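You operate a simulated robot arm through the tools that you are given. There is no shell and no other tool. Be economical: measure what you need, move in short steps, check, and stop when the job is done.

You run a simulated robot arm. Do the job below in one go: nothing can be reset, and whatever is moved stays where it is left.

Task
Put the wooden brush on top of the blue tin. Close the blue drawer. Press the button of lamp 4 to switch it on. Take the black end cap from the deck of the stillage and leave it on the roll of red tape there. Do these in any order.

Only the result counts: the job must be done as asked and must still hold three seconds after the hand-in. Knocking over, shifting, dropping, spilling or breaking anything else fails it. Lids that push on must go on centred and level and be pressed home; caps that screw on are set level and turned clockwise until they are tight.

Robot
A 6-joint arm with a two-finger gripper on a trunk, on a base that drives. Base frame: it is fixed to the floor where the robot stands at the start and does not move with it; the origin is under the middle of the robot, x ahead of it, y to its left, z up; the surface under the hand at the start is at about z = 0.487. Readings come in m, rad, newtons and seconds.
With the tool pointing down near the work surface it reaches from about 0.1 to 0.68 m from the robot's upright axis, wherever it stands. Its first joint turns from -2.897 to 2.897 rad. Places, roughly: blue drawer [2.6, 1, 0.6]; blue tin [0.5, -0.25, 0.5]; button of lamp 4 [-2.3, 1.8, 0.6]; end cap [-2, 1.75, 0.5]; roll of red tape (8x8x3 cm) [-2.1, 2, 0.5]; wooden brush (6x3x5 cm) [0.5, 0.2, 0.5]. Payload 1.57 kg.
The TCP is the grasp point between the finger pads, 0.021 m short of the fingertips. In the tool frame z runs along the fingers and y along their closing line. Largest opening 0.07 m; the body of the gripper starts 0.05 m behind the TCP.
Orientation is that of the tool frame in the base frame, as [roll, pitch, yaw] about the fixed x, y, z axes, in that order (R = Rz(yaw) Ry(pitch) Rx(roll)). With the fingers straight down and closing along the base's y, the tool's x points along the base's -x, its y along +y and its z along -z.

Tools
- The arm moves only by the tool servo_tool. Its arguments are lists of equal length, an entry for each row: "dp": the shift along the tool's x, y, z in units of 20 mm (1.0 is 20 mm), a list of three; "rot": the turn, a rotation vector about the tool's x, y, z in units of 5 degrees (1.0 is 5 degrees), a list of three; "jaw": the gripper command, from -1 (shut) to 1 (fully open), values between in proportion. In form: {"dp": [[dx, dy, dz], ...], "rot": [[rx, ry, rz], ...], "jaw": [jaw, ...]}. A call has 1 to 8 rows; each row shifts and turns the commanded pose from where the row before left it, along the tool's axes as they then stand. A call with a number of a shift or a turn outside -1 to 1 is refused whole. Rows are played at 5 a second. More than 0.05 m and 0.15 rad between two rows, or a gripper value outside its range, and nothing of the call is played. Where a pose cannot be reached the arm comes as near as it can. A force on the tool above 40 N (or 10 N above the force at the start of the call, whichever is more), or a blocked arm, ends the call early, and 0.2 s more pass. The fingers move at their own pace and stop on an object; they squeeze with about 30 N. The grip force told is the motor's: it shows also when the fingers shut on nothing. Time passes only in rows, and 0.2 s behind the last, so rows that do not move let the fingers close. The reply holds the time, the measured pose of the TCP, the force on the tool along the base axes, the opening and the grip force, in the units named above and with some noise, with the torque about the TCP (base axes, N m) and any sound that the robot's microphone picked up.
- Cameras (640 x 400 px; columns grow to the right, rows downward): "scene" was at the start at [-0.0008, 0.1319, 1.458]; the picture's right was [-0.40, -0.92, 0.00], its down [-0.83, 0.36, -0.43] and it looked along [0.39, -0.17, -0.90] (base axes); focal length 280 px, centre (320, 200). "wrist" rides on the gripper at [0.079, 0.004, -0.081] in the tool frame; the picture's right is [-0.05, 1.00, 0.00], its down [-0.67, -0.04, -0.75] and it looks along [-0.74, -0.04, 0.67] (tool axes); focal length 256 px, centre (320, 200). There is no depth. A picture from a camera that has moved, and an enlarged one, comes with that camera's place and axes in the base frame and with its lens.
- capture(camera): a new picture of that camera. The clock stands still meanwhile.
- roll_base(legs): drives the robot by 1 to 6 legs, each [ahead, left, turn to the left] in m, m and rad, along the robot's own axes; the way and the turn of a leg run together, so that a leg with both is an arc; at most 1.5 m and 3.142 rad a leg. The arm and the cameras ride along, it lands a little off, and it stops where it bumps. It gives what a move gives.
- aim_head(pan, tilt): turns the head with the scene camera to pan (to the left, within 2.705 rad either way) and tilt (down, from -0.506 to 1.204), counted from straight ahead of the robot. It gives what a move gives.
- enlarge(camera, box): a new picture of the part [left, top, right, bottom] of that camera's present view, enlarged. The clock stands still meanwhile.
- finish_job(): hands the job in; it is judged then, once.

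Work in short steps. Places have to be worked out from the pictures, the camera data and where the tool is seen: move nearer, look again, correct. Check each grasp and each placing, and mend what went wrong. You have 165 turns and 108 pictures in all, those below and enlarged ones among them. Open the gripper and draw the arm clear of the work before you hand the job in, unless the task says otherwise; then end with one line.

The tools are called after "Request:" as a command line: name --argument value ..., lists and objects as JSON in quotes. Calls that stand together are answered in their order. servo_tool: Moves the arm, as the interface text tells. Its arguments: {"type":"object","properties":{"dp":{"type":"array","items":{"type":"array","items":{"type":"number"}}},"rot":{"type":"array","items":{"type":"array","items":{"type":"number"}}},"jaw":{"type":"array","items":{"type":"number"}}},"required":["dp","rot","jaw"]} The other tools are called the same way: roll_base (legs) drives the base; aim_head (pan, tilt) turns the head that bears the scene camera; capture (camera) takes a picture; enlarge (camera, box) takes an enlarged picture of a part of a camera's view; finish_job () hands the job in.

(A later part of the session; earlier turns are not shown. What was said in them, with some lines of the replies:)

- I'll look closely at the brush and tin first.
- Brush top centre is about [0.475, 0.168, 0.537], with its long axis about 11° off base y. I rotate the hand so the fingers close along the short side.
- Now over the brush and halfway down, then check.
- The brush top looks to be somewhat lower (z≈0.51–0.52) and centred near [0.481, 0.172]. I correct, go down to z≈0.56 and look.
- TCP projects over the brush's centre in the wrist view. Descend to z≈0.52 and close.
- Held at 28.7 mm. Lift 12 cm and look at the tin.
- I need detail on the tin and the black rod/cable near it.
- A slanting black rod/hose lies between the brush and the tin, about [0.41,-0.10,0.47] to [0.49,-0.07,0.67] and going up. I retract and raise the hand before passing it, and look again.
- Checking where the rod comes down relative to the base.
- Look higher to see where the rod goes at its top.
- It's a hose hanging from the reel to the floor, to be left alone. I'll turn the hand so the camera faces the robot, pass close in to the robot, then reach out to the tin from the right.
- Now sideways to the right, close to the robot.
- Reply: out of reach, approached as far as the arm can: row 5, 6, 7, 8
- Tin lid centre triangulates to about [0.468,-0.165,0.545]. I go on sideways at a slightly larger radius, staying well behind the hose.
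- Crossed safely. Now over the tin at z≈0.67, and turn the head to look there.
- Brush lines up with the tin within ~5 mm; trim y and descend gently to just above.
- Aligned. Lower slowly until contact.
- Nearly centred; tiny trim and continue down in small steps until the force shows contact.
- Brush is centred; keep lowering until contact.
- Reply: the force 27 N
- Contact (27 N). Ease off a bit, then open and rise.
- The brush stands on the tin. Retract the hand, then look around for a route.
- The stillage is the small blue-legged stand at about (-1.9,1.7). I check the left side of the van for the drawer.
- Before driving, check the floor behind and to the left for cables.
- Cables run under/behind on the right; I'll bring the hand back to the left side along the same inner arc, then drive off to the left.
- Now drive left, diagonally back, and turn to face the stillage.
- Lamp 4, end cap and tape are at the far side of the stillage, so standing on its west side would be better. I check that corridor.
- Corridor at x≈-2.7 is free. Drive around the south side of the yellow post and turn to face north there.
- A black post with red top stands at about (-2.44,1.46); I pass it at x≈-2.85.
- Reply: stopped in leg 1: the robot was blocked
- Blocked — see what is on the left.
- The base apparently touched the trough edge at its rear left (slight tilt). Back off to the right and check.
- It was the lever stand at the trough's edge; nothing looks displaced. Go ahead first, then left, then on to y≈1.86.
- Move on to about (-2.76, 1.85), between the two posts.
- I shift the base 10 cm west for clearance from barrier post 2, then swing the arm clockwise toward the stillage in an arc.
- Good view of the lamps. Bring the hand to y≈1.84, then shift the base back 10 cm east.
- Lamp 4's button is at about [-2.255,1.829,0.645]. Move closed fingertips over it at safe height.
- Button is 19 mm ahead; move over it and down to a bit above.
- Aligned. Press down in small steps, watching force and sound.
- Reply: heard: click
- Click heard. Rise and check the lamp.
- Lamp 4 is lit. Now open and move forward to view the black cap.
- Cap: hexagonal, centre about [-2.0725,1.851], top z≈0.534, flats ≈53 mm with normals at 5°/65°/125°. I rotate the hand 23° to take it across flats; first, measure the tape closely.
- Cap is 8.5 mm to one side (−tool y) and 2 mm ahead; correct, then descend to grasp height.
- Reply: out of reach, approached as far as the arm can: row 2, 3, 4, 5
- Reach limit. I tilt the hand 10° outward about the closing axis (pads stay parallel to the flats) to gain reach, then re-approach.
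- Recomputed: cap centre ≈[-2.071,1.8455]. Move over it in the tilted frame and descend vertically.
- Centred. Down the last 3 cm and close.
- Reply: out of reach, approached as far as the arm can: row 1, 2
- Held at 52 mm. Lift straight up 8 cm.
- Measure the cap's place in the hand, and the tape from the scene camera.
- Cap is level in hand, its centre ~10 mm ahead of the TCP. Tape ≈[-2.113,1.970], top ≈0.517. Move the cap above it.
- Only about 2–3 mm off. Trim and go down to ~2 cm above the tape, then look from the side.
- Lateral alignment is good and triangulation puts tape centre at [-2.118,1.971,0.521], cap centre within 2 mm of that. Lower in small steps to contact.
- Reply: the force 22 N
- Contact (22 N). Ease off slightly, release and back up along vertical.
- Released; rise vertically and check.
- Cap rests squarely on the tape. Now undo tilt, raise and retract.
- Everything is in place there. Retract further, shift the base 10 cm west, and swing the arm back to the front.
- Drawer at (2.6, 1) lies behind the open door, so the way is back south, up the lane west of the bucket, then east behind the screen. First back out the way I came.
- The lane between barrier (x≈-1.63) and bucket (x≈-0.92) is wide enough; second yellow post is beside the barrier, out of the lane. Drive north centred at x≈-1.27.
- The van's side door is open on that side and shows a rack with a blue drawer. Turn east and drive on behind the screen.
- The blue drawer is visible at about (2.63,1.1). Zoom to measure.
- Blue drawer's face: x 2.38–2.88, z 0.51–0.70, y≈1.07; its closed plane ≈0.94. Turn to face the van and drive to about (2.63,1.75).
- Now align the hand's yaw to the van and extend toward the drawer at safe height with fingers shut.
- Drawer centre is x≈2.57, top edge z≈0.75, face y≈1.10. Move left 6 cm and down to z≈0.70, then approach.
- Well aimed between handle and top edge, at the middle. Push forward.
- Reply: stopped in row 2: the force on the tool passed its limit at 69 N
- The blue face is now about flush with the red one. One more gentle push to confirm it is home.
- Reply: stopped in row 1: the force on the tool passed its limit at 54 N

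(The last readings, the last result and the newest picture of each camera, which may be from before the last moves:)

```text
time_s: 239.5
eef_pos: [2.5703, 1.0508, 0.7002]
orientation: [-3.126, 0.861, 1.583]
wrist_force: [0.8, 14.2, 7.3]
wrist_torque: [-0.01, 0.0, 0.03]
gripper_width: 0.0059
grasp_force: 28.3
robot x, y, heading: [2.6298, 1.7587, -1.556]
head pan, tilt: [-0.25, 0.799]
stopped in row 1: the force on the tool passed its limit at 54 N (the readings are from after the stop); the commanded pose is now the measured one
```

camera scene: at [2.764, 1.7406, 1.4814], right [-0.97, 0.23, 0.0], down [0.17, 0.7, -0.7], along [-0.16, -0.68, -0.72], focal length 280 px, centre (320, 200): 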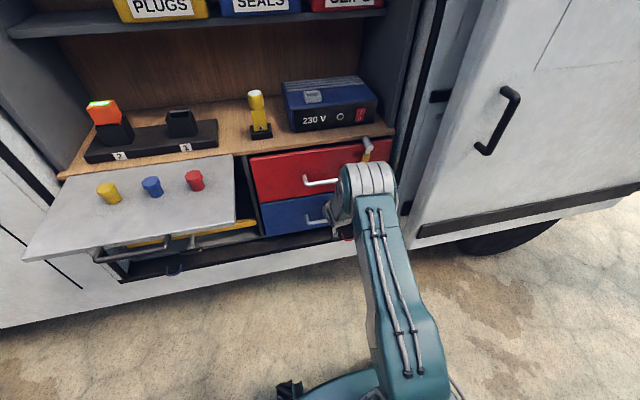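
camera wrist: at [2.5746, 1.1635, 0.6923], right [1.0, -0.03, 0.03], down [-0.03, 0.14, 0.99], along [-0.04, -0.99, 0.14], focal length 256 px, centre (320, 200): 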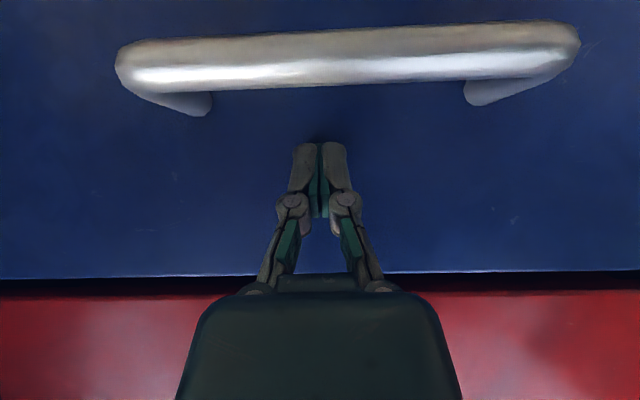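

It is against its stop. Back off and check.

Request:
servo_tool --dp '[[0.639, 0, -0.769], [0.639, 0, -0.769], [0.639, 0, -0.769], [0.639, 0, -0.769], [0.639, 0, -0.769], [0.639, 0, -0.769], [0.639, 0, -0.769], [0.639, 0, -0.769]]' --rot '[[0, 0, 0], [0, 0, 0], [0, 0, 0], [0, 0, 0], [0, 0, 0], [0, 0, 0], [0, 0, 0], [0, 0, 0]]' --jaw '[-1, -1, -1, -1, -1, 0, 0.5, 0.5]'

Request:
capture --camera "wrist"

Request:
enlarge --camera "scene" --box '[230, 130, 400, 260]'

```text
time_s: 241.3
eef_pos: [2.5692, 1.2109, 0.7033]
orientation: [-3.126, 0.862, 1.585]
wrist_force: [0.9, -0.2, -0.4]
wrist_torque: [-0.02, 0.01, 0.0]
gripper_width: 0.0524
grasp_force: 0.1
robot x, y, heading: [2.6285, 1.7597, -1.562]
head pan, tilt: [-0.25, 0.799]
```

```text
14 pictures are left
camera wrist: at [2.5741, 1.3232, 0.6936], right [1.0, -0.03, 0.03], down [-0.03, 0.13, 0.99], along [-0.04, -0.99, 0.13], focal length 256 px, centre (320, 200)
```

wrist: 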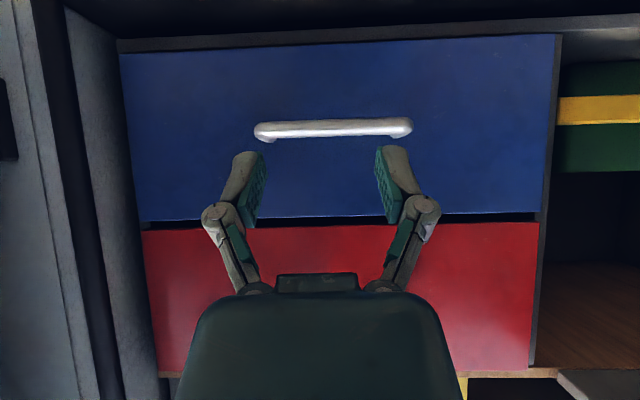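

```text
3.08 times, centred on (315, 195) of scene
camera zoom: at [2.7637, 1.7404, 1.4814], right [-0.97, 0.23, 0.0], down [0.17, 0.7, -0.7], along [-0.16, -0.68, -0.72], focal length 861 px, centre (335, 215)
```

zoom: 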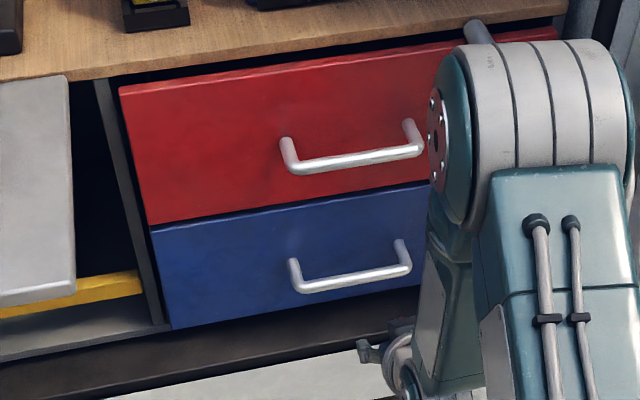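

All four jobs check out: the drawer is flush and the arm is clear with the gripper open. Handing in.

Request:
finish_job

```text
The job is handed in.
```

The brush is on the blue tin, the blue drawer is closed, lamp 4 is lit and the black end cap is on the red tape. On the way the base bumped once near the trough's lever stand, and nothing there looked displaced.
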